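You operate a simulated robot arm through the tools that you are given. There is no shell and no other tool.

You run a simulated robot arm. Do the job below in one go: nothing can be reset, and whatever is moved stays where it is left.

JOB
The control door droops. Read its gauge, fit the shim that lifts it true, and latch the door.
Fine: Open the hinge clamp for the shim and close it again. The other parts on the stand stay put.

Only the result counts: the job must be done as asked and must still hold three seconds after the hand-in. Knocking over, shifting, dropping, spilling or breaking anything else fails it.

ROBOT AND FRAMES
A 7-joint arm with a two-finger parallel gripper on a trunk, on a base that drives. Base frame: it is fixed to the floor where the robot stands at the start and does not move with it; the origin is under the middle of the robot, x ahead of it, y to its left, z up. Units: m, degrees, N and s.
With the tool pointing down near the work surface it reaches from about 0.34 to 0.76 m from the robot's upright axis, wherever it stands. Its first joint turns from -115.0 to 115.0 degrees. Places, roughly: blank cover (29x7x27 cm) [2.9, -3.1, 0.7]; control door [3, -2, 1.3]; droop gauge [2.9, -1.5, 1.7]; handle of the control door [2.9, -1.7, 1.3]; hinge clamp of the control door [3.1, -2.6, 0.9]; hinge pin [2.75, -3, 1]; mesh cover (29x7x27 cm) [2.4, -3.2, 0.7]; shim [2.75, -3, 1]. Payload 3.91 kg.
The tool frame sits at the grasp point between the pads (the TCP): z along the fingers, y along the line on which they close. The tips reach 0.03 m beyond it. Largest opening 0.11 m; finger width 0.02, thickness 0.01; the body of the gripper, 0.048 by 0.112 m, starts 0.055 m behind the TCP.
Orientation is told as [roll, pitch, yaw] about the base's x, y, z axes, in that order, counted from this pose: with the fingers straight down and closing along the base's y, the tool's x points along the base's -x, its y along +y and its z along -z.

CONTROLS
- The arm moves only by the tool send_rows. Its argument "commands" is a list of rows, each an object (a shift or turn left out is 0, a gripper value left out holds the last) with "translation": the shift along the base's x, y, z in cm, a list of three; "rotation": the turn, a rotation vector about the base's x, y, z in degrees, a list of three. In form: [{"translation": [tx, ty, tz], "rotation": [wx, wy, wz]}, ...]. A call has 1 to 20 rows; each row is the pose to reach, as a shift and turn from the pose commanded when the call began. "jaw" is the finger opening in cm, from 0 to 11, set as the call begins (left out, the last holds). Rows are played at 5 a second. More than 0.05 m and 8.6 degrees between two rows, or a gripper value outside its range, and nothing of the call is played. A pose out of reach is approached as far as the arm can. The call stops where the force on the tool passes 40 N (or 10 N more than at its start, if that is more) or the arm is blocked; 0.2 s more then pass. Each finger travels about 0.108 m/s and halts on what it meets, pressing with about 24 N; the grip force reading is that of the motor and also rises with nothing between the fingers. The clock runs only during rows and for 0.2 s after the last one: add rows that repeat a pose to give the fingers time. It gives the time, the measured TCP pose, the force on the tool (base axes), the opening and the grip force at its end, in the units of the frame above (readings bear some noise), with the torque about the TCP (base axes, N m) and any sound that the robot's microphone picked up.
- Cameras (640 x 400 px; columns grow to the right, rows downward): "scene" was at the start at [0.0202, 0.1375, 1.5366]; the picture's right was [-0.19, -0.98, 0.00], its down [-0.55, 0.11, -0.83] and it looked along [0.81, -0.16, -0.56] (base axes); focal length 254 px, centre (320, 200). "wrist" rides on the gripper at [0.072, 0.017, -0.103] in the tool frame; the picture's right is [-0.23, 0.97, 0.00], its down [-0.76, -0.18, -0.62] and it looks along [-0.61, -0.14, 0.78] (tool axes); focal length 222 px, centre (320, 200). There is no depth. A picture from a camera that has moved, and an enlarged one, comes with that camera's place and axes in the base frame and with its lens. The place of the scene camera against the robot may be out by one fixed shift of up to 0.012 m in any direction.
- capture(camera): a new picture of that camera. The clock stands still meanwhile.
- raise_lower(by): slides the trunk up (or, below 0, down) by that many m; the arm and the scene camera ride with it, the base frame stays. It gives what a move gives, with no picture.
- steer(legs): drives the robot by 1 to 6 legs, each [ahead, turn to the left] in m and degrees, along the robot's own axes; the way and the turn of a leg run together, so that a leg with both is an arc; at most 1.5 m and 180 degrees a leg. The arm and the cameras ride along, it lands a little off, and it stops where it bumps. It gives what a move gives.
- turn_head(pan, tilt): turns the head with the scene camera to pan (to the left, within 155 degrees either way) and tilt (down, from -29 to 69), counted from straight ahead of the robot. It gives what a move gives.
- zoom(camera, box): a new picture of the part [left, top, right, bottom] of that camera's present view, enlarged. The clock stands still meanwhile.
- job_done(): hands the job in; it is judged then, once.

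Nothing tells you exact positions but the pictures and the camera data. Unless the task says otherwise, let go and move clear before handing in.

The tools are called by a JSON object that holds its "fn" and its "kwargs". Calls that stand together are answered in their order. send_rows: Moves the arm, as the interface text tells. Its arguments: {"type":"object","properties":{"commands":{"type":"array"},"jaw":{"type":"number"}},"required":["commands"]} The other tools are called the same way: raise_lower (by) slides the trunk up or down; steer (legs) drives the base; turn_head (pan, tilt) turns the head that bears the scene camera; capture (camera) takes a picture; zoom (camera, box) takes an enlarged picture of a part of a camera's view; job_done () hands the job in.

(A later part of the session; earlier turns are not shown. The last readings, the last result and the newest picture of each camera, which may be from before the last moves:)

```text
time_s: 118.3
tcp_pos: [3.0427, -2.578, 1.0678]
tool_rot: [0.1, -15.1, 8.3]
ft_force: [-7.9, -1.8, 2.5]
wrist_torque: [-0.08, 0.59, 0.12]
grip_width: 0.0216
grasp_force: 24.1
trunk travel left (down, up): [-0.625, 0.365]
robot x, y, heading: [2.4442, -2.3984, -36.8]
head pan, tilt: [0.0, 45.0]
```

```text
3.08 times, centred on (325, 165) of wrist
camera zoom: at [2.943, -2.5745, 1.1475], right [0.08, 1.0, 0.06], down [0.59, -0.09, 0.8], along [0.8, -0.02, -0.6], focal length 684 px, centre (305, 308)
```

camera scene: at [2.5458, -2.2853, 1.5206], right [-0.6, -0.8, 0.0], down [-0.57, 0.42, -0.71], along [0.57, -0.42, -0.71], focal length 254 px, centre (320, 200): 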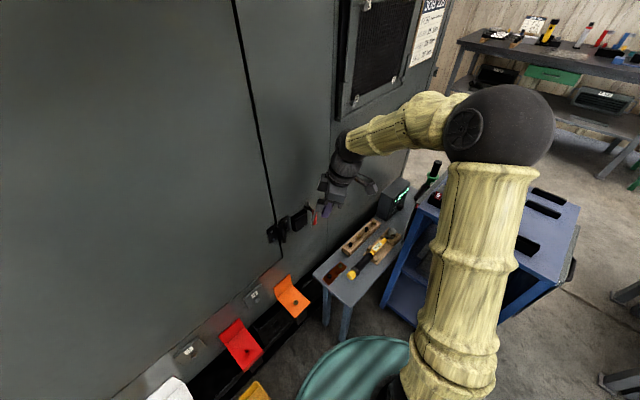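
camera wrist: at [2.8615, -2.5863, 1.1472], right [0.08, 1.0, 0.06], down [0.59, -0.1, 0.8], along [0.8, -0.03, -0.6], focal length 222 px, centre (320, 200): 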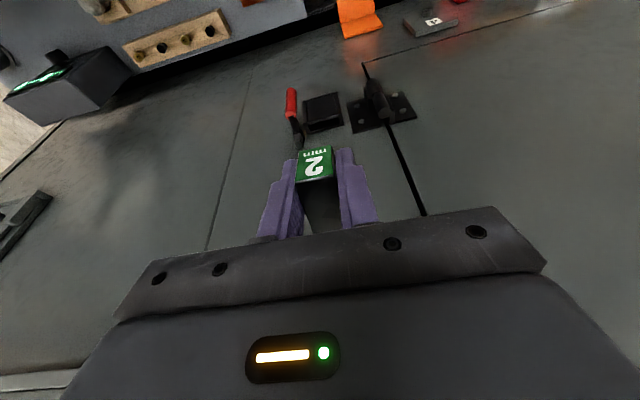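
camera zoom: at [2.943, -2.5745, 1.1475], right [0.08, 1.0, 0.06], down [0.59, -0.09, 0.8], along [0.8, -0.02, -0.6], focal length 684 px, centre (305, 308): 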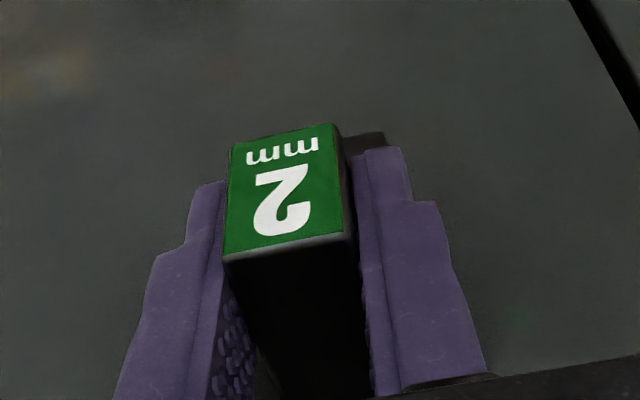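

The shim is rotating back as intended (steady 8–9 N, plate edge reappearing). I'll continue until the back sits flush.

{"fn": "send_rows", "kwargs": {"commands": [{"translation": [0.2, 0.03, 0]}, {"translation": [0.4, 0.06, 0]}, {"translation": [0.5, 0.075, 0]}]}}

{"fn": "send_rows", "kwargs": {"commands": [{"translation": [0.15, 0.02, 0]}, {"translation": [0.3, 0.045, 0]}]}}

{"fn": "zoom", "kwargs": {"camera": "wrist", "box": [255, 100, 395, 230]}}

```text
time_s: 119.1
tcp_pos: [3.0483, -2.5776, 1.0669]
tool_rot: [0.2, -15.1, 8.3]
ft_force: [-9.3, 0.0, 2.1]
wrist_torque: [0.03, 0.69, 0.2]
grip_width: 0.0214
grasp_force: 24.0
trunk travel left (down, up): [-0.625, 0.365]
robot x, y, heading: [2.4435, -2.3931, -36.5]
head pan, tilt: [0.0, 45.0]
```

```text
time_s: 119.7
tcp_pos: [3.0508, -2.5761, 1.0677]
tool_rot: [0.1, -15.3, 8.2]
ft_force: [-8.5, -0.5, 1.7]
wrist_torque: [0.0, 0.66, 0.2]
grip_width: 0.0217
grasp_force: 23.4
trunk travel left (down, up): [-0.625, 0.365]
robot x, y, heading: [2.4415, -2.3989, -36.8]
head pan, tilt: [0.0, 45.0]
```

```text
3.08 times, centred on (325, 165) of wrist
camera zoom: at [2.9509, -2.5737, 1.1476], right [0.08, 1.0, 0.06], down [0.59, -0.09, 0.8], along [0.8, -0.03, -0.6], focal length 684 px, centre (305, 308)
```

zoom: 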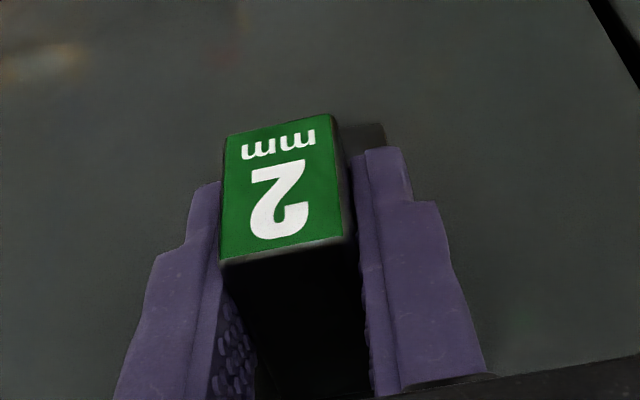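

{"fn": "send_rows", "kwargs": {"commands": [{"translation": [0.1, 0.015, 0]}, {"translation": [0.2, 0.03, 0]}]}}

{"fn": "send_rows", "kwargs": {"commands": [{"translation": [0.1, 0.015, 0]}, {"translation": [0.2, 0.03, 0]}]}}

{"fn": "zoom", "kwargs": {"camera": "wrist", "box": [255, 100, 395, 230]}}

```text
time_s: 120.3
tcp_pos: [3.052, -2.5758, 1.0663]
tool_rot: [0.2, -15.2, 8.2]
ft_force: [-12.1, -2.6, 2.1]
wrist_torque: [0.15, 0.25, 0.24]
grip_width: 0.0214
grasp_force: 24.4
trunk travel left (down, up): [-0.625, 0.365]
robot x, y, heading: [2.4433, -2.3937, -36.7]
head pan, tilt: [0.0, 45.0]
```

```text
time_s: 120.9
tcp_pos: [3.0527, -2.576, 1.0678]
tool_rot: [0.1, -15.2, 8.3]
ft_force: [-23.4, -1.4, -6.2]
wrist_torque: [0.03, -1.47, 0.43]
grip_width: 0.0215
grasp_force: 24.2
trunk travel left (down, up): [-0.625, 0.365]
robot x, y, heading: [2.4488, -2.3968, -36.8]
head pan, tilt: [0.0, 45.0]
```

```text
3.08 times, centred on (325, 165) of wrist
camera zoom: at [2.9524, -2.5735, 1.1478], right [0.08, 1.0, 0.06], down [0.59, -0.09, 0.8], along [0.8, -0.03, -0.6], focal length 684 px, centre (305, 308)
```

zoom: 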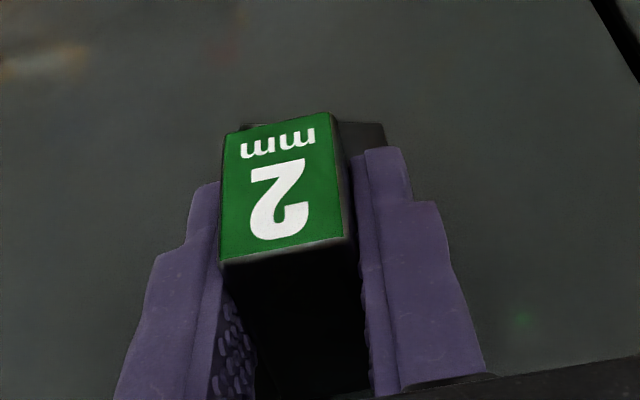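

Force jumped with the torque reversing, so the shim is now about flush/vertical and the gripper housing itself just touched the panel. I'll back off 1 cm and look at it from the head camera before inserting.

{"fn": "send_rows", "kwargs": {"commands": [{"translation": [-0.5, -0.07, 0]}, {"translation": [-1, -0.15, 0]}, {"translation": [-1, -0.15, 0]}]}}

{"fn": "turn_head", "kwargs": {"pan": 25, "tilt": 35}}

{"fn": "capture", "kwargs": {"camera": "scene"}}

{"fn": "zoom", "kwargs": {"camera": "wrist", "box": [255, 100, 395, 230]}}

```text
time_s: 121.7
tcp_pos: [3.0455, -2.5765, 1.067]
tool_rot: [0.1, -15.3, 8.3]
ft_force: [0.1, 0.1, -1.1]
wrist_torque: [-0.02, -0.03, 0.01]
grip_width: 0.0216
grasp_force: 24.2
trunk travel left (down, up): [-0.625, 0.365]
robot x, y, heading: [2.4448, -2.3946, -37.1]
head pan, tilt: [0.0, 45.0]
```

```text
time_s: 122.6
tcp_pos: [3.0453, -2.578, 1.0661]
tool_rot: [0.1, -15.1, 8.2]
ft_force: [-0.2, 0.0, 0.2]
wrist_torque: [0.01, -0.01, -0.04]
grip_width: 0.0214
grasp_force: 24.1
trunk travel left (down, up): [-0.625, 0.365]
robot x, y, heading: [2.4481, -2.397, -36.9]
head pan, tilt: [25.0, 35.0]
```

```text
taken
camera scene: at [2.5668, -2.2547, 1.5354], right [-0.2, -0.98, 0.0], down [-0.56, 0.12, -0.82], along [0.8, -0.17, -0.57], focal length 254 px, centre (320, 200)
```

scene: 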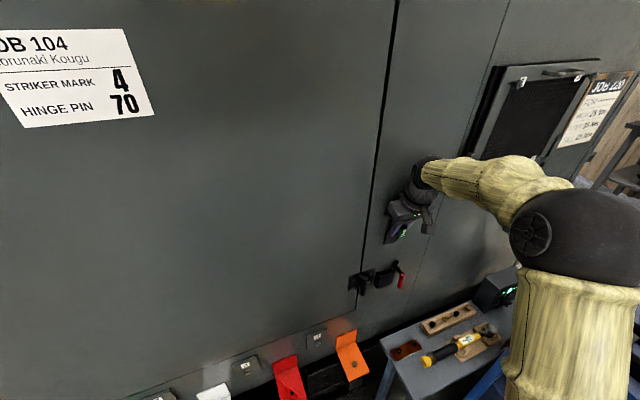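

```text
3.08 times, centred on (325, 165) of wrist
camera zoom: at [2.9454, -2.5745, 1.1469], right [0.08, 1.0, 0.06], down [0.59, -0.09, 0.8], along [0.8, -0.03, -0.6], focal length 684 px, centre (305, 308)
```

zoom: 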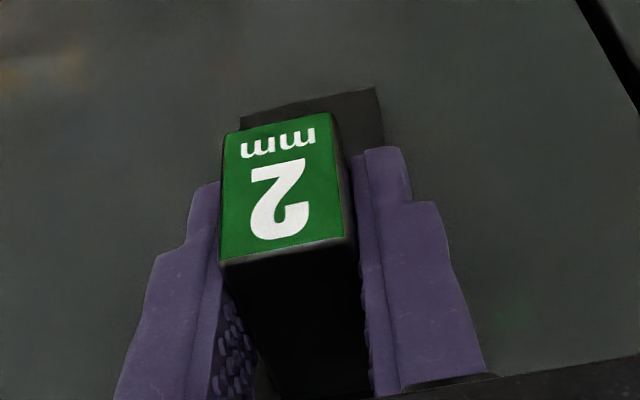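

Now the plate's lower edge is fully visible, near-vertical, and consistent with the panel contact: it lies 12.1 cm ahead and 16.3 cm below the wrist camera. I'll move it to 1 cm above the slot with the corrected offsets.

{"fn": "send_rows", "kwargs": {"commands": [{"translation": [-0.37, -0.47, 0]}, {"translation": [-0.37, -0.47, -3]}, {"translation": [-0.37, -0.47, -6]}, {"translation": [-0.37, -0.47, -9]}, {"translation": [-0.37, -0.47, -11.5]}, {"translation": [-0.37, -0.47, -11.5]}]}}

{"fn": "zoom", "kwargs": {"camera": "wrist", "box": [255, 60, 395, 190]}}

{"fn": "capture", "kwargs": {"camera": "scene"}}

```text
time_s: 124.0
tcp_pos: [3.0425, -2.583, 0.9524]
tool_rot: [0.1, -15.2, 8.4]
ft_force: [0.9, 0.5, -0.7]
wrist_torque: [-0.02, -0.02, -0.04]
grip_width: 0.0213
grasp_force: 24.0
trunk travel left (down, up): [-0.625, 0.365]
robot x, y, heading: [2.444, -2.3968, -36.9]
head pan, tilt: [25.0, 35.0]
```

```text
3.08 times, centred on (325, 125) of wrist
camera zoom: at [2.9429, -2.5799, 1.0327], right [0.08, 1.0, 0.06], down [0.59, -0.09, 0.8], along [0.8, -0.03, -0.6], focal length 684 px, centre (305, 431)
```

zoom: 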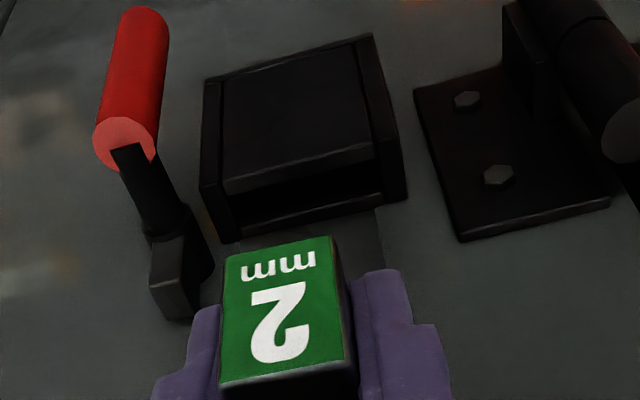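

```text
taken
camera scene: at [2.5668, -2.2546, 1.5354], right [-0.2, -0.98, 0.0], down [-0.56, 0.12, -0.82], along [0.8, -0.17, -0.57], focal length 254 px, centre (320, 200)
```

scene: 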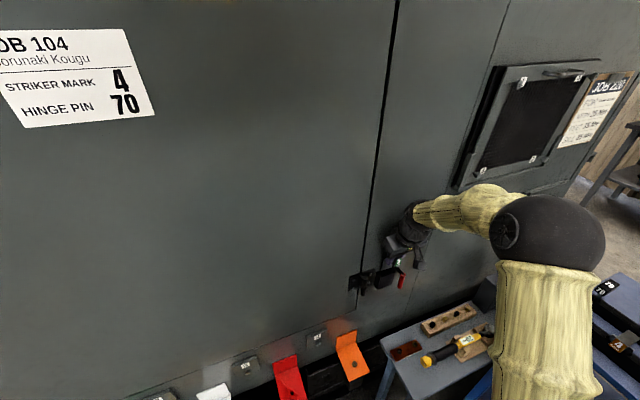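

The plate edge lies slightly toward the slot's rear side; I'll shift out 2 mm, and lower it carefully.

{"fn": "send_rows", "kwargs": {"commands": [{"translation": [-0.23, 0.04, 0]}, {"translation": [-0.23, 0.04, -0.6]}, {"translation": [-0.23, 0.04, -1.2]}, {"translation": [-0.23, 0.04, -1.7]}, {"translation": [-0.23, 0.04, -1.7]}]}}

{"fn": "zoom", "kwargs": {"camera": "wrist", "box": [255, 60, 395, 190]}}

{"fn": "zoom", "kwargs": {"camera": "scene", "box": [370, 235, 415, 290]}}

```text
time_s: 125.2
tcp_pos: [3.0393, -2.582, 0.9329]
tool_rot: [0.2, -15.1, 8.2]
ft_force: [0.4, -0.1, -0.9]
wrist_torque: [0.0, 0.0, -0.02]
grip_width: 0.0212
grasp_force: 23.8
trunk travel left (down, up): [-0.625, 0.365]
robot x, y, heading: [2.4453, -2.3954, -36.7]
head pan, tilt: [25.0, 35.0]
```

```text
3.08 times, centred on (325, 125) of wrist
camera zoom: at [2.9408, -2.579, 1.0144], right [0.08, 1.0, 0.06], down [0.59, -0.09, 0.8], along [0.8, -0.03, -0.6], focal length 684 px, centre (305, 431)
```

zoom: 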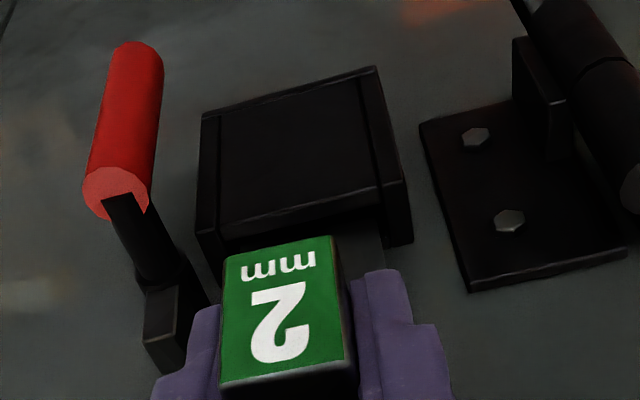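

```text
7.27 times, centred on (392, 262) of scene
camera zoom: at [2.5669, -2.2546, 1.5354], right [-0.2, -0.98, 0.0], down [-0.56, 0.12, -0.82], along [0.8, -0.17, -0.57], focal length 1848 px, centre (-207, -254)
```

zoom: 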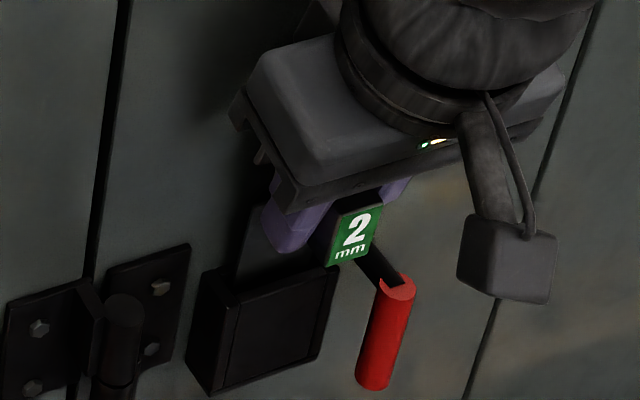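

No contact force, and the plate has entered the slot. I'll continue down in steps.

{"fn": "send_rows", "kwargs": {"commands": [{"translation": [0, 0, -0.8]}, {"translation": [0, 0, -1.6]}, {"translation": [0, 0, -2.4]}, {"translation": [0, 0, -2.4]}]}}

{"fn": "send_rows", "kwargs": {"commands": [{"translation": [0, 0, -0.5]}, {"translation": [0, 0, -1.0]}, {"translation": [0, 0, -1.5]}, {"translation": [0, 0, -1.5]}]}}

{"fn": "zoom", "kwargs": {"camera": "scene", "box": [370, 235, 415, 290]}}

{"fn": "zoom", "kwargs": {"camera": "wrist", "box": [255, 60, 395, 190]}}

```text
time_s: 126.2
tcp_pos: [3.0403, -2.5814, 0.9106]
tool_rot: [0.2, -15.1, 8.5]
ft_force: [-0.1, -0.2, -0.7]
wrist_torque: [-0.02, -0.03, 0.0]
grip_width: 0.0215
grasp_force: 23.8
trunk travel left (down, up): [-0.625, 0.365]
robot x, y, heading: [2.4449, -2.3966, -36.6]
head pan, tilt: [25.0, 35.0]
```

```text
time_s: 127.2
tcp_pos: [3.0403, -2.5813, 0.8953]
tool_rot: [0.2, -15.2, 8.2]
ft_force: [-0.6, 0.5, -0.2]
wrist_torque: [0.0, -0.01, 0.02]
grip_width: 0.0213
grasp_force: 24.1
trunk travel left (down, up): [-0.625, 0.365]
robot x, y, heading: [2.4426, -2.3962, -36.9]
head pan, tilt: [25.0, 35.0]
```

```text
7.27 times, centred on (392, 262) of scene
camera zoom: at [2.5669, -2.2547, 1.5354], right [-0.2, -0.98, 0.0], down [-0.56, 0.12, -0.82], along [0.8, -0.17, -0.57], focal length 1848 px, centre (-207, -254)
```

zoom: 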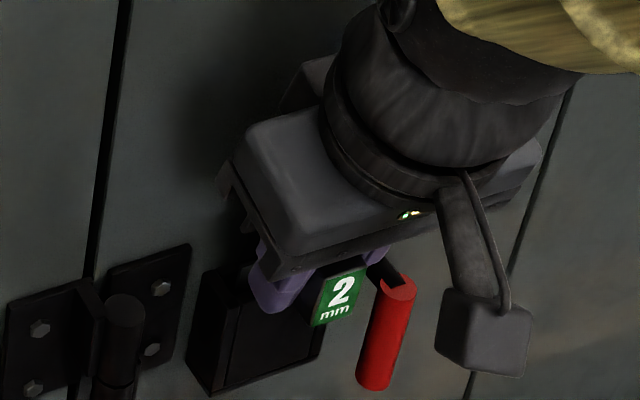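

```text
3.08 times, centred on (325, 125) of wrist
camera zoom: at [2.9405, -2.5788, 0.9759], right [0.08, 1.0, 0.06], down [0.59, -0.09, 0.8], along [0.8, -0.03, -0.6], focal length 684 px, centre (305, 431)
```

zoom: 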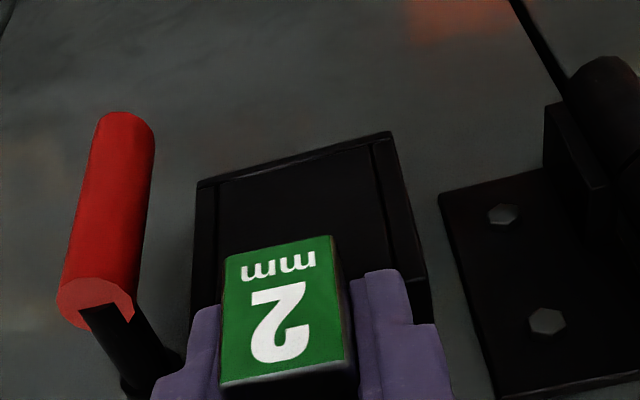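

Still free of contact. I'll go on in smaller steps toward seating.

{"fn": "send_rows", "kwargs": {"commands": [{"translation": [0, 0, -0.3]}, {"translation": [0, 0, -0.6]}, {"translation": [0, 0, -0.6]}]}}

{"fn": "send_rows", "kwargs": {"commands": [{"translation": [0, 0, -0.2]}, {"translation": [0, 0, -0.4]}, {"translation": [0, 0, -0.4]}]}}

{"fn": "zoom", "kwargs": {"camera": "scene", "box": [375, 245, 410, 285]}}

```text
time_s: 128.0
tcp_pos: [3.0402, -2.5816, 0.8901]
tool_rot: [0.1, -15.1, 8.3]
ft_force: [0.8, 0.3, -0.1]
wrist_torque: [-0.02, -0.03, 0.01]
grip_width: 0.0215
grasp_force: 24.5
trunk travel left (down, up): [-0.625, 0.365]
robot x, y, heading: [2.4429, -2.3995, -36.9]
head pan, tilt: [25.0, 35.0]
```

```text
time_s: 128.8
tcp_pos: [3.0402, -2.5834, 0.8853]
tool_rot: [0.1, -15.1, 8.2]
ft_force: [4.8, 1.6, 0.3]
wrist_torque: [0.02, -0.17, 0.13]
grip_width: 0.0215
grasp_force: 23.8
trunk travel left (down, up): [-0.625, 0.365]
robot x, y, heading: [2.4433, -2.3948, -36.6]
head pan, tilt: [25.0, 35.0]
```

```text
10.00 times, centred on (392, 265) of scene
camera zoom: at [2.5672, -2.2545, 1.5354], right [-0.2, -0.98, 0.0], down [-0.56, 0.12, -0.82], along [0.8, -0.17, -0.57], focal length 2540 px, centre (-405, -450)
```

zoom: 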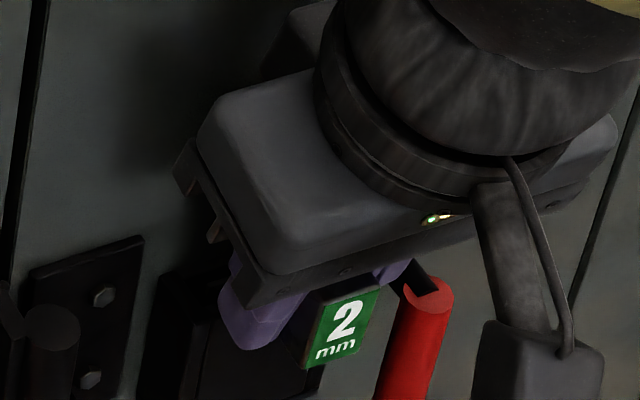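

A light sideways force appears (plate touching the slot's front wall). I'll ease 1.5 mm inward and continue down gently.

{"fn": "send_rows", "kwargs": {"commands": [{"translation": [0.15, 0.02, 0]}, {"translation": [0.15, 0.02, -0.2]}, {"translation": [0.15, 0.02, -0.2]}]}}

{"fn": "capture", "kwargs": {"camera": "wrist"}}

```text
time_s: 129.6
tcp_pos: [3.0417, -2.5824, 0.8832]
tool_rot: [0.1, -15.1, 8.3]
ft_force: [0.2, -0.5, 0.2]
wrist_torque: [0.03, 0.03, 0.01]
grip_width: 0.0217
grasp_force: 24.2
trunk travel left (down, up): [-0.625, 0.365]
robot x, y, heading: [2.4458, -2.3966, -36.6]
head pan, tilt: [25.0, 35.0]
```

```text
taken
camera wrist: at [2.9419, -2.5794, 0.9638], right [0.08, 1.0, 0.06], down [0.59, -0.09, 0.8], along [0.8, -0.03, -0.6], focal length 222 px, centre (320, 200)
```

wrist: 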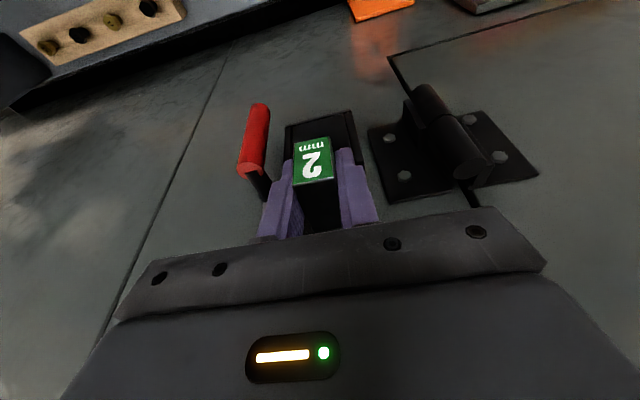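

{"fn": "send_rows", "kwargs": {"commands": [{"translation": [0, 0, -0.2]}, {"translation": [0, 0, -0.4]}, {"translation": [0, 0, -0.4]}]}}

{"fn": "send_rows", "kwargs": {"commands": [{"translation": [0, 0, -0.2]}, {"translation": [0, 0, -0.4]}, {"translation": [0, 0, -0.4]}]}}

{"fn": "zoom", "kwargs": {"camera": "wrist", "box": [255, 90, 395, 220]}}

```text
time_s: 130.4
tcp_pos: [3.0409, -2.5818, 0.8812]
tool_rot: [0.0, -15.4, 8.3]
ft_force: [0.1, 0.2, 20.3]
wrist_torque: [0.41, -0.19, -0.04]
grip_width: 0.0212
grasp_force: 24.1
trunk travel left (down, up): [-0.625, 0.365]
robot x, y, heading: [2.4434, -2.3962, -36.5]
head pan, tilt: [25.0, 35.0]
```

```text
time_s: 131.0
tcp_pos: [3.0427, -2.5823, 0.882]
tool_rot: [-0.2, -15.7, 8.3]
ft_force: [-14.1, 0.8, 17.2]
wrist_torque: [0.38, 0.18, 0.27]
grip_width: 0.0214
grasp_force: 24.8
trunk travel left (down, up): [-0.625, 0.365]
robot x, y, heading: [2.4447, -2.3998, -36.7]
head pan, tilt: [25.0, 35.0]
stopped in row 2: the force on the tool passed its limit at 42 N (the readings are from after the stop); the commanded pose is now the measured one
```

```text
3.08 times, centred on (325, 155) of wrist
camera zoom: at [2.9407, -2.5787, 0.9617], right [0.08, 1.0, 0.06], down [0.58, -0.09, 0.81], along [0.81, -0.03, -0.59], focal length 684 px, centre (305, 338)
```

zoom: 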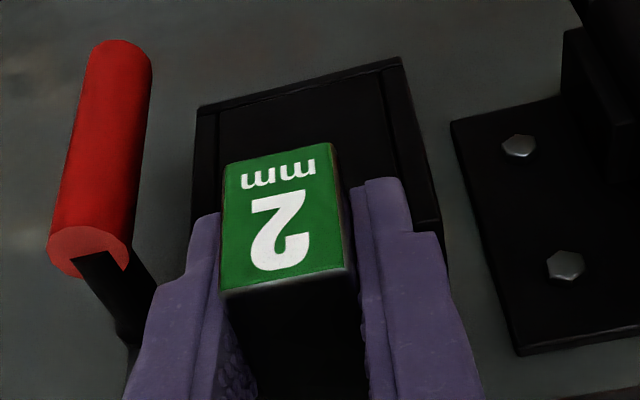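

Contact now comes from the fingertips resting on the pocket's front wall; the shim is within a couple of millimetres of seated. I'll relieve the force, open the fingers slightly, and lift clear.

{"fn": "send_rows", "kwargs": {"commands": [{"translation": [0, 0, 0.15]}, {"translation": [0, 0, 0.15]}]}}

{"fn": "send_rows", "kwargs": {"commands": [{"translation": [0, 0, 0]}, {"translation": [0, 0, 0]}, {"translation": [0, 0, 0]}], "jaw": 3.2}}

{"fn": "zoom", "kwargs": {"camera": "wrist", "box": [255, 90, 395, 220]}}

{"fn": "zoom", "kwargs": {"camera": "scene", "box": [375, 245, 410, 285]}}

```text
time_s: 131.6
tcp_pos: [3.0415, -2.5824, 0.8826]
tool_rot: [-0.2, -15.7, 8.3]
ft_force: [-16.8, -0.1, 14.5]
wrist_torque: [0.3, 0.35, 0.34]
grip_width: 0.0216
grasp_force: 23.9
trunk travel left (down, up): [-0.625, 0.365]
robot x, y, heading: [2.4453, -2.3995, -36.8]
head pan, tilt: [25.0, 35.0]
```

```text
time_s: 132.4
tcp_pos: [3.0416, -2.5842, 0.8826]
tool_rot: [-0.2, -15.7, 8.3]
ft_force: [-14.8, -12.9, 14.8]
wrist_torque: [-0.07, 0.26, 0.16]
grip_width: 0.0263
grasp_force: 0.0
trunk travel left (down, up): [-0.625, 0.365]
robot x, y, heading: [2.442, -2.395, -36.7]
head pan, tilt: [25.0, 35.0]
```

```text
3.08 times, centred on (325, 155) of wrist
camera zoom: at [2.9416, -2.5809, 0.9619], right [0.08, 1.0, 0.06], down [0.58, -0.09, 0.81], along [0.81, -0.03, -0.59], focal length 684 px, centre (305, 338)
```

zoom: 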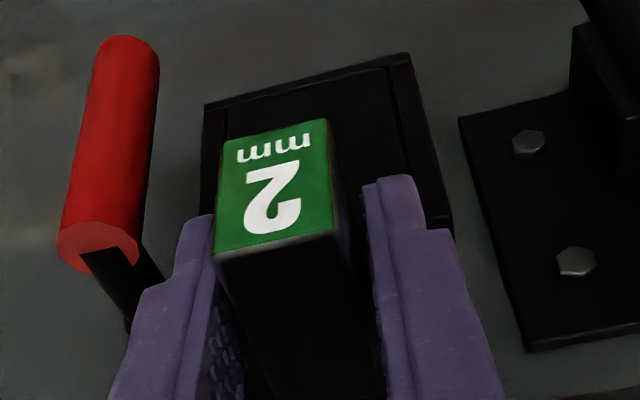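

```text
10.00 times, centred on (392, 265) of scene
camera zoom: at [2.5635, -2.2561, 1.5359], right [-0.2, -0.98, 0.0], down [-0.56, 0.12, -0.82], along [0.8, -0.17, -0.57], focal length 2540 px, centre (-405, -450)
```

zoom: 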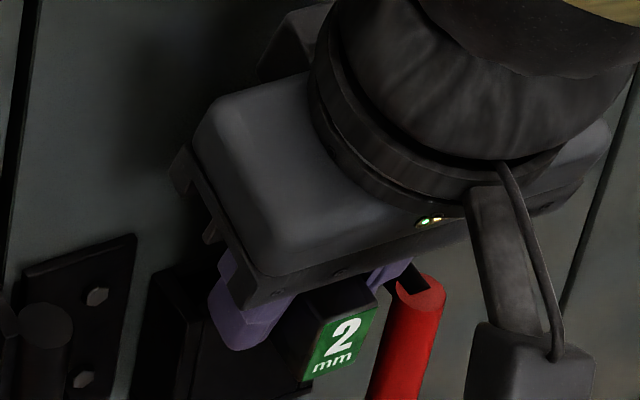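

The left finger is pushing on the pocket's side wall. I'll reduce the opening command a bit and lift straight up.

{"fn": "send_rows", "kwargs": {"commands": [{"translation": [0, 0, 0.4]}, {"translation": [0, 0, 0.8]}, {"translation": [0, 0, 1.2]}, {"translation": [0, 0, 1.6]}], "jaw": 2.6}}

{"fn": "zoom", "kwargs": {"camera": "wrist", "box": [255, 90, 395, 220]}}

{"fn": "zoom", "kwargs": {"camera": "scene", "box": [375, 245, 410, 285]}}

```text
time_s: 133.4
tcp_pos: [3.0436, -2.5826, 0.8959]
tool_rot: [-0.1, -15.6, 8.2]
ft_force: [-0.4, 0.4, 0.5]
wrist_torque: [-0.01, 0.02, -0.01]
grip_width: 0.026
grasp_force: 0.0
trunk travel left (down, up): [-0.625, 0.365]
robot x, y, heading: [2.4467, -2.3945, -36.7]
head pan, tilt: [25.0, 35.0]
```

```text
3.08 times, centred on (325, 155) of wrist
camera zoom: at [2.9435, -2.5793, 0.9763], right [0.08, 1.0, 0.06], down [0.59, -0.09, 0.8], along [0.81, -0.03, -0.59], focal length 684 px, centre (305, 338)
```

zoom: 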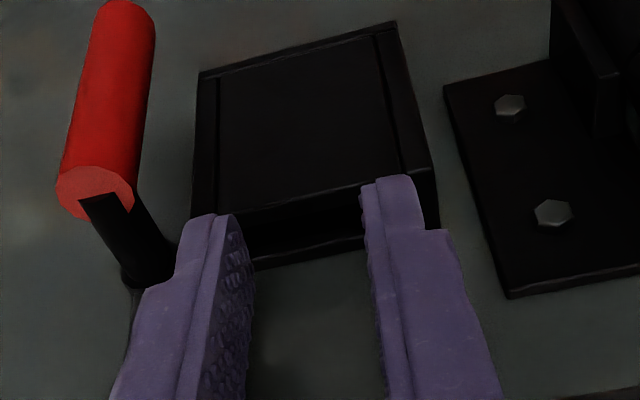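

```text
10.00 times, centred on (392, 265) of scene
camera zoom: at [2.5668, -2.2548, 1.5353], right [-0.2, -0.98, 0.0], down [-0.56, 0.12, -0.82], along [0.8, -0.17, -0.57], focal length 2540 px, centre (-405, -450)
```

zoom: 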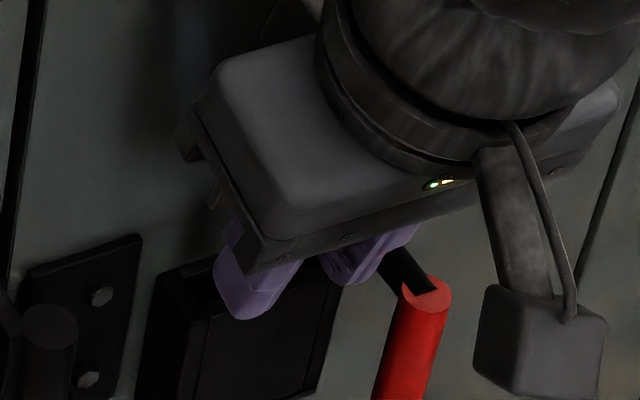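

The shim is no longer between the fingers nor visible in the slot – it must have come out. Let me look for it.

{"fn": "capture", "kwargs": {"camera": "wrist"}}

{"fn": "turn_head", "kwargs": {"pan": 20, "tilt": 55}}

{"fn": "capture", "kwargs": {"camera": "scene"}}

```text
taken
camera wrist: at [2.9435, -2.5793, 0.9763], right [0.08, 1.0, 0.06], down [0.59, -0.09, 0.8], along [0.81, -0.03, -0.59], focal length 222 px, centre (320, 200)
```

wrist: 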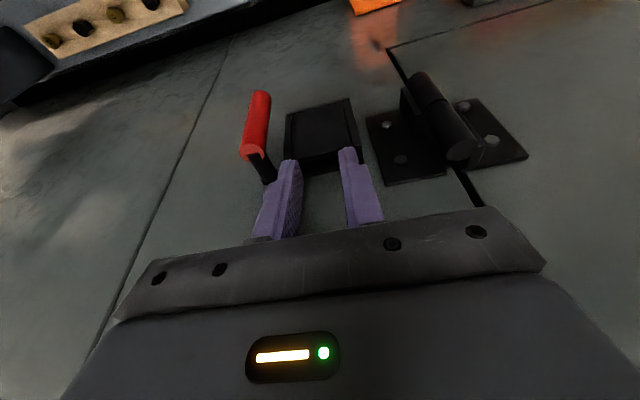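

```text
time_s: 134.2
tcp_pos: [3.0441, -2.5819, 0.8972]
tool_rot: [-0.1, -15.6, 8.2]
ft_force: [0.2, 0.4, -0.4]
wrist_torque: [-0.01, 0.05, 0.0]
grip_width: 0.0262
grasp_force: 0.1
trunk travel left (down, up): [-0.625, 0.365]
robot x, y, heading: [2.4429, -2.393, -36.4]
head pan, tilt: [20.0, 55.0]
```

```text
taken
camera scene: at [2.5497, -2.2575, 1.5072], right [-0.29, -0.96, 0.0], down [-0.78, 0.23, -0.57], along [0.55, -0.16, -0.82], focal length 254 px, centre (320, 200)
```

scene: 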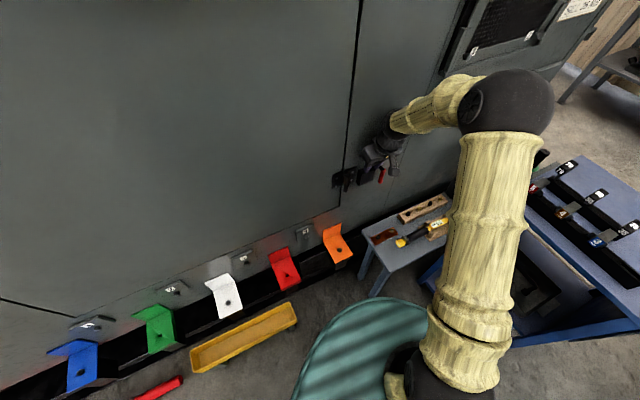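

{"fn": "send_rows", "kwargs": {"commands": [{"translation": [-1, 0, 2]}, {"translation": [-3, 0, 5]}, {"translation": [-6, 0, 8]}, {"translation": [-9, 0, 11]}, {"translation": [-12, 0, 14]}, {"translation": [-14, 0, 17]}]}}

{"fn": "capture", "kwargs": {"camera": "wrist"}}

{"fn": "zoom", "kwargs": {"camera": "scene", "box": [300, 160, 460, 330]}}

```text
time_s: 135.6
tcp_pos: [2.9037, -2.5803, 1.066]
tool_rot: [-0.1, -15.5, 8.3]
ft_force: [0.3, -0.8, 0.0]
wrist_torque: [0.01, 0.03, 0.03]
grip_width: 0.0261
grasp_force: 0.1
trunk travel left (down, up): [-0.625, 0.365]
robot x, y, heading: [2.4427, -2.3924, -36.7]
head pan, tilt: [20.0, 55.0]
```

```text
taken
camera wrist: at [2.803, -2.577, 1.1455], right [0.08, 1.0, 0.06], down [0.59, -0.09, 0.81], along [0.81, -0.03, -0.59], focal length 222 px, centre (320, 200)
```

wrist: 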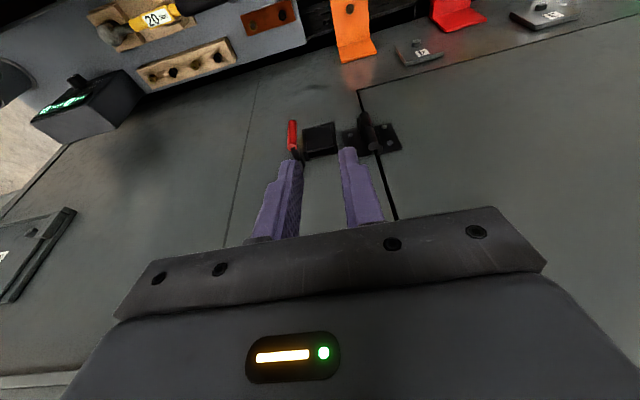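

```text
2.35 times, centred on (380, 245) of scene
camera zoom: at [2.5489, -2.2572, 1.5071], right [-0.29, -0.96, 0.0], down [-0.78, 0.23, -0.57], along [0.55, -0.16, -0.82], focal length 598 px, centre (179, 94)
```

zoom: 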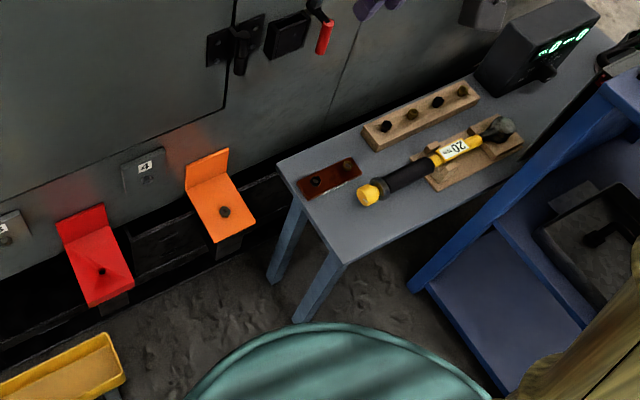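

{"fn": "zoom", "kwargs": {"camera": "wrist", "box": [280, 105, 360, 170]}}

{"fn": "turn_head", "kwargs": {"pan": 15, "tilt": 69}}

{"fn": "capture", "kwargs": {"camera": "scene"}}

```text
6.15 times, centred on (320, 138) of wrist
camera zoom: at [2.803, -2.577, 1.1455], right [0.08, 1.0, 0.06], down [0.59, -0.09, 0.81], along [0.81, -0.03, -0.59], focal length 1367 px, centre (320, 585)
```

zoom: 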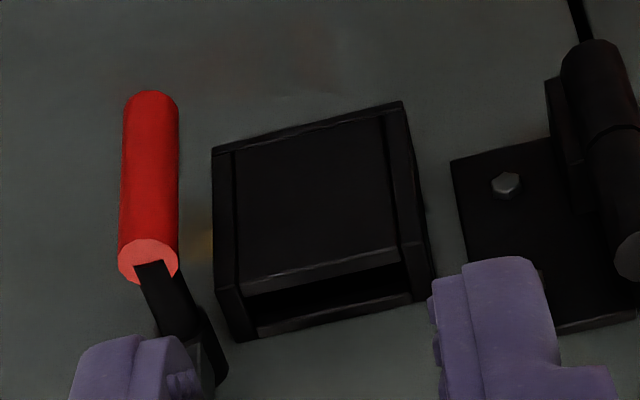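

```text
time_s: 136.4
tcp_pos: [2.9035, -2.5797, 1.0653]
tool_rot: [-0.3, -15.5, 8.2]
ft_force: [-1.2, 0.5, 0.3]
wrist_torque: [0.01, 0.02, -0.01]
grip_width: 0.0262
grasp_force: 0.1
trunk travel left (down, up): [-0.625, 0.365]
robot x, y, heading: [2.4412, -2.3955, -36.7]
head pan, tilt: [15.0, 68.8]
```

```text
taken
camera scene: at [2.5325, -2.2575, 1.4918], right [-0.37, -0.93, 0.0], down [-0.87, 0.34, -0.36], along [0.34, -0.13, -0.93], focal length 254 px, centre (320, 200)
```

scene: 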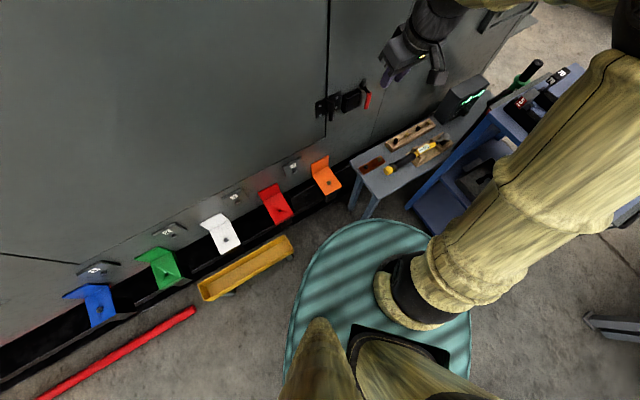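

{"fn": "zoom", "kwargs": {"camera": "scene", "box": [300, 110, 400, 220]}}

{"fn": "zoom", "kwargs": {"camera": "scene", "box": [230, 170, 380, 270]}}

```text
3.64 times, centred on (350, 165) of scene
camera zoom: at [2.5325, -2.2575, 1.4918], right [-0.37, -0.93, 0.0], down [-0.87, 0.34, -0.36], along [0.34, -0.13, -0.93], focal length 924 px, centre (211, 327)
```

zoom: 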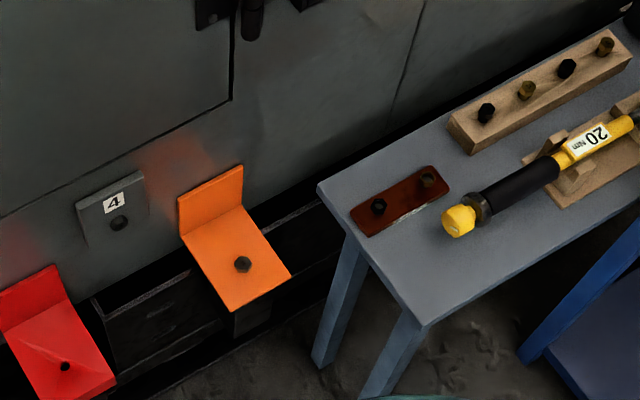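

```text
4.00 times, centred on (305, 220) of scene
camera zoom: at [2.5325, -2.2575, 1.4918], right [-0.37, -0.93, 0.0], down [-0.87, 0.34, -0.36], along [0.34, -0.13, -0.93], focal length 1016 px, centre (380, 120)
```

zoom: 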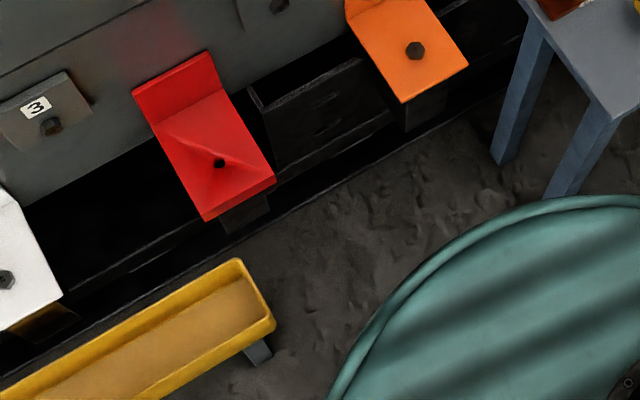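

{"fn": "send_rows", "kwargs": {"commands": [{"translation": [-3, 0.5, -4], "rotation": [-1.1, 7.6, 0]}, {"translation": [-6, 1, -8], "rotation": [-2.26, 15.3, 0]}, {"translation": [-9, 1.5, -12], "rotation": [-3, 20, 0]}, {"translation": [-12, 2, -16], "rotation": [-3, 20, 0]}, {"translation": [-12, 2, -18], "rotation": [-3, 20, 0]}, {"translation": [-12, 2, -18], "rotation": [-3, 20, 0]}], "jaw": 8}}

{"fn": "capture", "kwargs": {"camera": "wrist"}}

```text
refused: row 1 steps farther than a row can; nothing moved
```

```text
taken
camera wrist: at [2.804, -2.5774, 1.145], right [0.08, 1.0, 0.06], down [0.59, -0.09, 0.81], along [0.81, -0.03, -0.59], focal length 222 px, centre (320, 200)
```

wrist: 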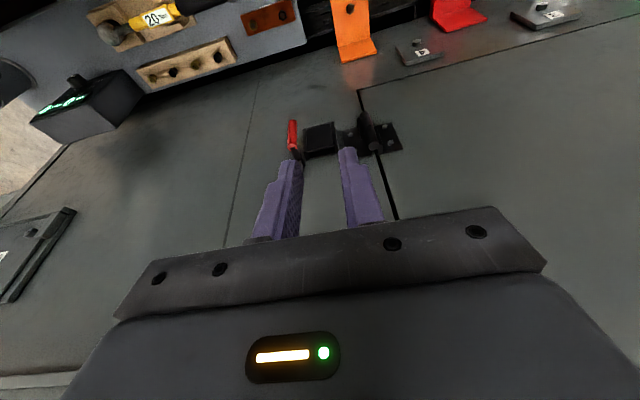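

{"fn": "send_rows", "kwargs": {"commands": [{"translation": [-2.4, 0.4, -3], "rotation": [-0.6, 4, 0]}, {"translation": [-4.8, 0.8, -6], "rotation": [-1.2, 8, 0]}, {"translation": [-7.2, 1.2, -9], "rotation": [-1.8, 12, 0]}, {"translation": [-9.6, 1.6, -12], "rotation": [-2.4, 16, 0]}, {"translation": [-12, 2, -15], "rotation": [-3, 20, 0]}, {"translation": [-12, 2, -18], "rotation": [-3, 20, 0]}, {"translation": [-12, 2, -18], "rotation": [-3, 20, 0]}], "jaw": 8}}

{"fn": "capture", "kwargs": {"camera": "wrist"}}

```text
time_s: 138.0
tcp_pos: [2.783, -2.5628, 0.887]
tool_rot: [-0.3, 4.6, 8.4]
ft_force: [0.2, 0.4, -0.1]
wrist_torque: [0.01, -0.02, 0.01]
grip_width: 0.08
grasp_force: 0.0
trunk travel left (down, up): [-0.625, 0.365]
robot x, y, heading: [2.4452, -2.3975, -36.7]
head pan, tilt: [15.0, 68.8]
```

```text
taken
camera wrist: at [2.7168, -2.554, 0.9955], right [0.08, 1.0, -0.02], down [0.83, -0.06, 0.56], along [0.56, -0.07, -0.83], focal length 222 px, centre (320, 200)
```

wrist: 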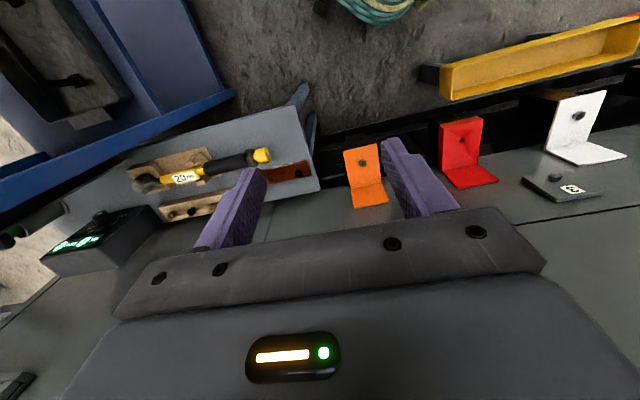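

{"fn": "zoom", "kwargs": {"camera": "wrist", "box": [290, 90, 400, 200]}}

{"fn": "zoom", "kwargs": {"camera": "wrist", "box": [160, 60, 340, 220]}}

```text
3.64 times, centred on (345, 145) of wrist
camera zoom: at [2.7168, -2.554, 0.9955], right [0.08, 1.0, -0.02], down [0.83, -0.06, 0.56], along [0.56, -0.07, -0.83], focal length 808 px, centre (229, 400)
```

zoom: 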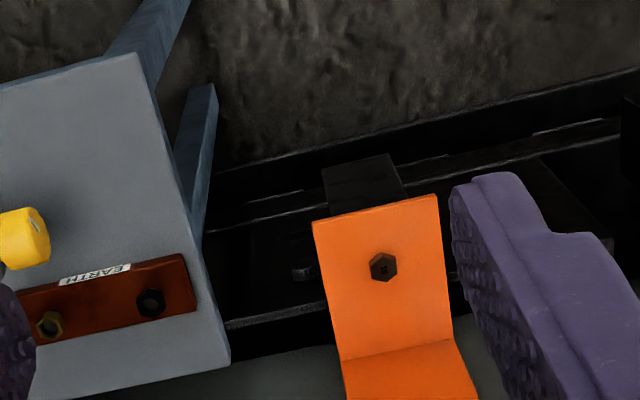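

```text
2.50 times, centred on (250, 140) of wrist
camera zoom: at [2.7168, -2.554, 0.9955], right [0.08, 1.0, -0.02], down [0.83, -0.06, 0.56], along [0.56, -0.07, -0.83], focal length 555 px, centre (495, 350)
```

zoom: 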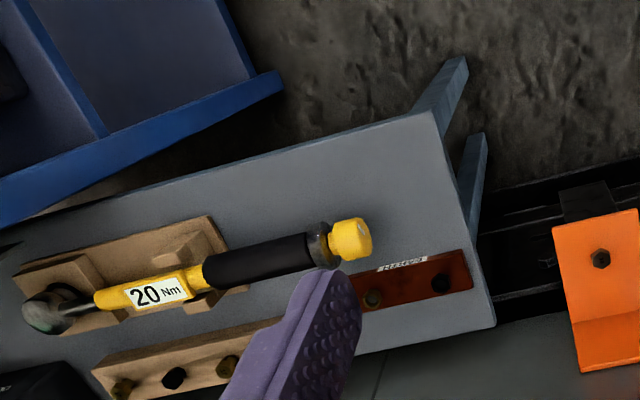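

{"fn": "zoom", "kwargs": {"camera": "wrist", "box": [312, 140, 352, 185]}}

{"fn": "turn_head", "kwargs": {"pan": 35, "tilt": 60}}

{"fn": "capture", "kwargs": {"camera": "scene"}}

```text
8.89 times, centred on (332, 162) of wrist
camera zoom: at [2.7168, -2.554, 0.9955], right [0.08, 1.0, -0.02], down [0.83, -0.06, 0.56], along [0.56, -0.07, -0.83], focal length 1974 px, centre (213, 533)
```

zoom: 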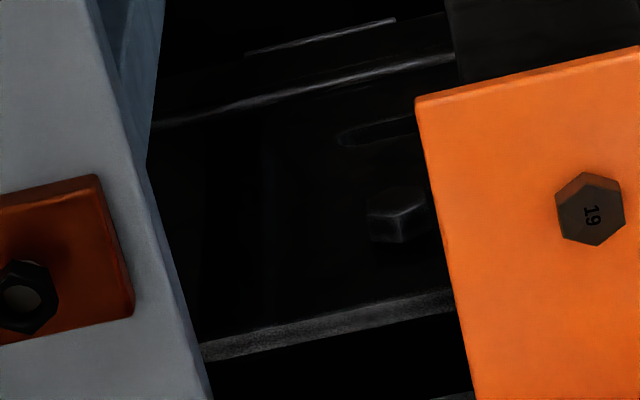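

```text
time_s: 138.8
tcp_pos: [2.785, -2.5623, 0.8868]
tool_rot: [-0.3, 4.6, 8.4]
ft_force: [0.6, -0.3, -0.6]
wrist_torque: [-0.01, -0.02, -0.03]
grip_width: 0.0801
grasp_force: 0.0
trunk travel left (down, up): [-0.625, 0.365]
robot x, y, heading: [2.4459, -2.3962, -36.9]
head pan, tilt: [35.0, 60.0]
```

```text
taken
camera scene: at [2.5471, -2.2389, 1.5011], right [-0.03, -1.0, 0.0], down [-0.87, 0.03, -0.5], along [0.5, -0.01, -0.87], focal length 254 px, centre (320, 200)
```

scene: 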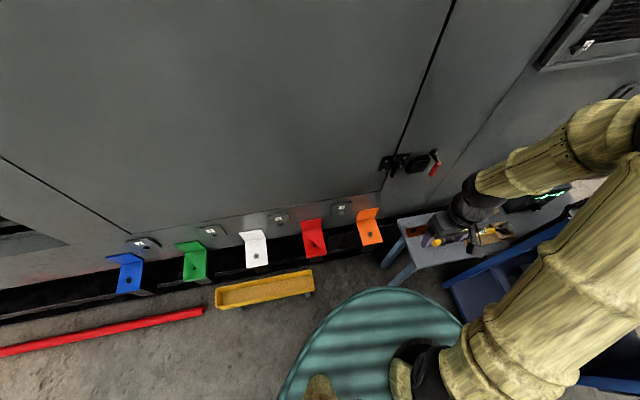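

I can't see it on the table, brackets or open floor, so it may lie under the low table or in the dark skid channel. I'll lower the trunk and use the wrist camera to look underneath.

{"fn": "send_rows", "kwargs": {"commands": [{"translation": [-2, 2.5, 1], "rotation": [0, 0, -8]}, {"translation": [-4, 5, 2], "rotation": [0, 0, -16]}, {"translation": [-5, 7.5, 3], "rotation": [0, 0, -24]}, {"translation": [-5, 10, 3], "rotation": [0, 0, -32]}, {"translation": [-5, 11, 3], "rotation": [0, 0, -40]}, {"translation": [-5, 11, 3], "rotation": [0, 0, -48]}]}}

{"fn": "raise_lower", "kwargs": {"by": -0.35}}

{"fn": "capture", "kwargs": {"camera": "wrist"}}

{"fn": "capture", "kwargs": {"camera": "scene"}}

```text
time_s: 140.2
tcp_pos: [2.7464, -2.4524, 0.9204]
tool_rot: [-0.3, 4.8, -40.0]
ft_force: [0.5, -0.4, -0.3]
wrist_torque: [0.0, 0.0, 0.02]
grip_width: 0.0801
grasp_force: 0.0
out of reach, approached as far as the arm can: row 3, 4, 5, 6
trunk travel left (down, up): [-0.625, 0.365]
robot x, y, heading: [2.4451, -2.3979, -36.8]
head pan, tilt: [35.0, 60.0]
```

```text
time_s: 143.6
tcp_pos: [2.7466, -2.4537, 0.5708]
tool_rot: [-0.3, 4.7, -39.7]
ft_force: [0.1, 0.6, -0.2]
wrist_torque: [-0.03, -0.02, 0.02]
grip_width: 0.0803
grasp_force: 0.0
trunk travel left (down, up): [-0.275, 0.715]
robot x, y, heading: [2.4434, -2.3992, -36.7]
head pan, tilt: [35.0, 60.0]
```

```text
taken
camera wrist: at [2.707, -2.3987, 0.6789], right [0.8, 0.6, -0.02], down [0.51, -0.65, 0.56], along [0.32, -0.46, -0.83], focal length 222 px, centre (320, 200)
```

wrist: 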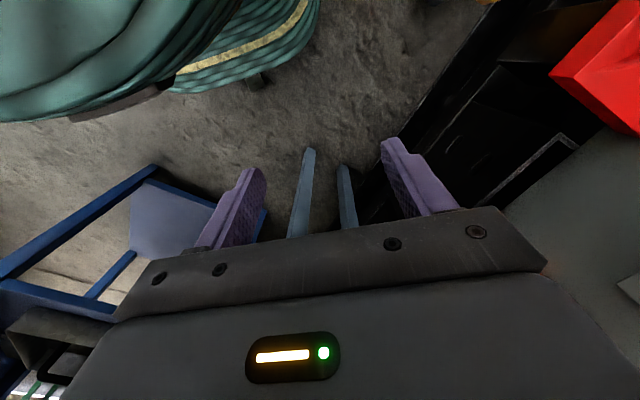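

```text
taken
camera scene: at [2.547, -2.2387, 1.1511], right [-0.03, -1.0, 0.0], down [-0.87, 0.03, -0.5], along [0.5, -0.01, -0.87], focal length 254 px, centre (320, 200)
```

scene: 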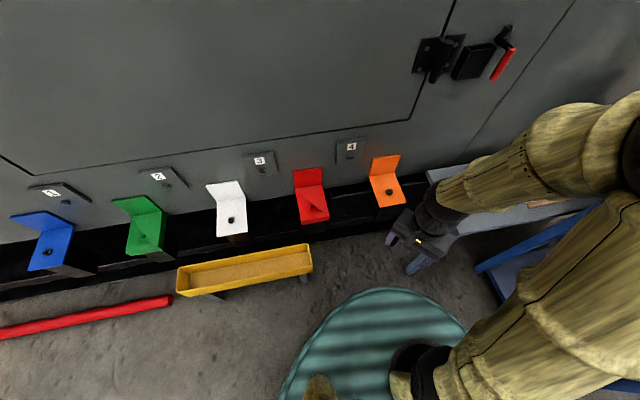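

{"fn": "send_rows", "kwargs": {"commands": [{"translation": [-0.5, 0.5, -1], "rotation": [-5.1, -6.1, 0]}, {"translation": [-1, 1, -2], "rotation": [-10.2, -12.2, 0]}, {"translation": [-1, 1, -3], "rotation": [-15.4, -18.4, 0]}, {"translation": [-1, 1, -4], "rotation": [-20, -24, 0]}, {"translation": [-1, 1, -4], "rotation": [-20, -24, 0]}]}}

{"fn": "capture", "kwargs": {"camera": "wrist"}}

{"fn": "turn_head", "kwargs": {"pan": -15, "tilt": 40}}

{"fn": "capture", "kwargs": {"camera": "scene"}}

```text
time_s: 144.8
tcp_pos: [2.8317, -2.4142, 0.5425]
tool_rot: [-0.5, -26.5, -39.8]
ft_force: [-0.1, 0.3, 0.0]
wrist_torque: [0.0, -0.01, 0.01]
grip_width: 0.08
grasp_force: 0.2
out of reach, approached as far as the arm can: row 1, 2, 3, 4, 5
trunk travel left (down, up): [-0.275, 0.715]
robot x, y, heading: [2.4447, -2.3972, -36.6]
head pan, tilt: [35.0, 60.0]
```

```text
taken
camera wrist: at [2.7558, -2.3303, 0.6014], right [0.78, 0.62, 0.1], down [0.2, -0.39, 0.9], along [0.59, -0.68, -0.43], focal length 222 px, centre (320, 200)
```

wrist: 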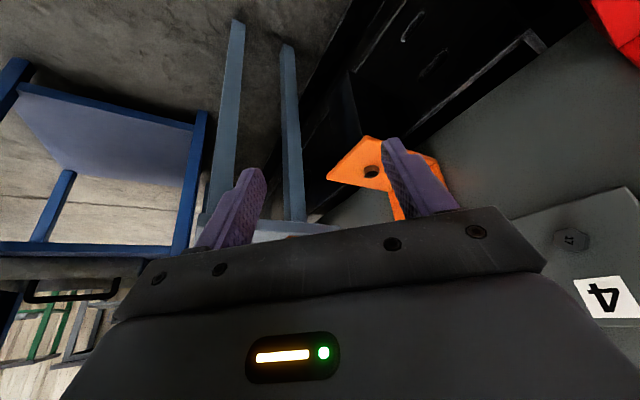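

```text
time_s: 146.0
tcp_pos: [2.831, -2.415, 0.5422]
tool_rot: [-0.3, -26.4, -39.8]
ft_force: [-0.3, 1.2, -0.3]
wrist_torque: [0.03, 0.0, -0.01]
grip_width: 0.0801
grasp_force: 0.1
trunk travel left (down, up): [-0.275, 0.715]
robot x, y, heading: [2.4396, -2.3959, -36.6]
head pan, tilt: [-15.0, 40.0]
```

```text
taken
camera scene: at [2.5332, -2.3034, 1.1778], right [-0.78, -0.62, 0.0], down [-0.4, 0.5, -0.77], along [0.48, -0.6, -0.64], focal length 254 px, centre (320, 200)
```

scene: 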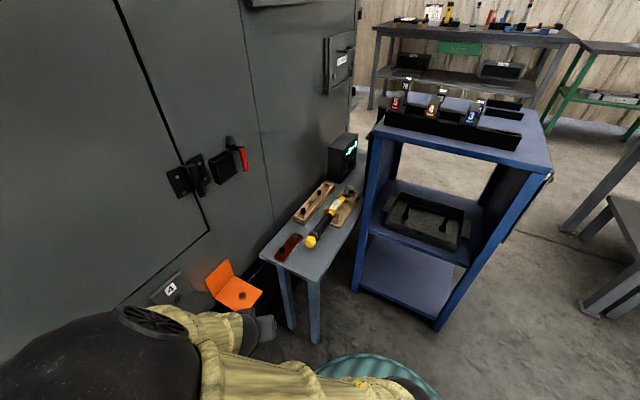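

{"fn": "zoom", "kwargs": {"camera": "wrist", "box": [200, 0, 400, 150]}}

{"fn": "zoom", "kwargs": {"camera": "scene", "box": [190, 230, 370, 350]}}

```text
2.67 times, centred on (300, 75) of wrist
camera zoom: at [2.7556, -2.3304, 0.6015], right [0.78, 0.62, 0.09], down [0.2, -0.39, 0.9], along [0.59, -0.68, -0.43], focal length 592 px, centre (373, 533)
```

zoom: 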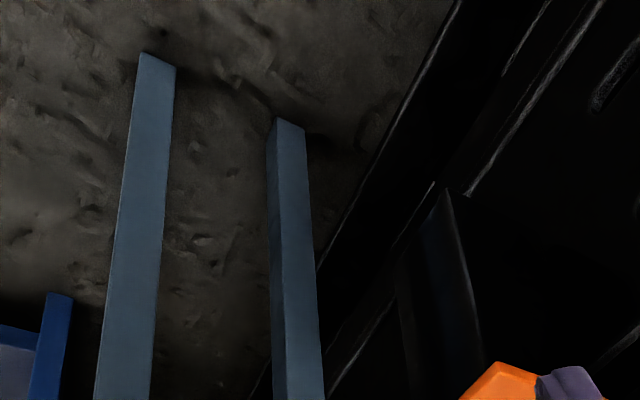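

```text
3.33 times, centred on (280, 290) of scene
camera zoom: at [2.5332, -2.3034, 1.1778], right [-0.78, -0.62, 0.0], down [-0.4, 0.5, -0.77], along [0.48, -0.6, -0.64], focal length 847 px, centre (453, -100)
```

zoom: 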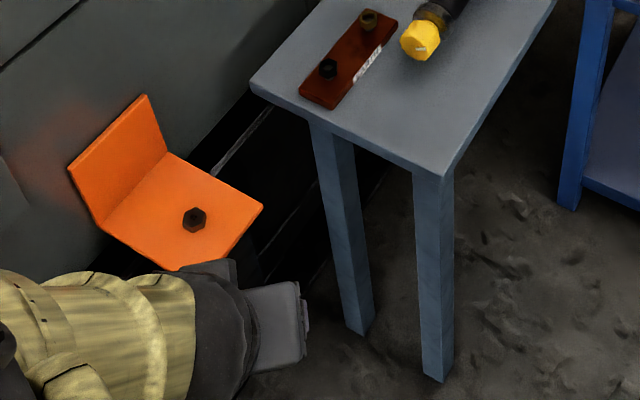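

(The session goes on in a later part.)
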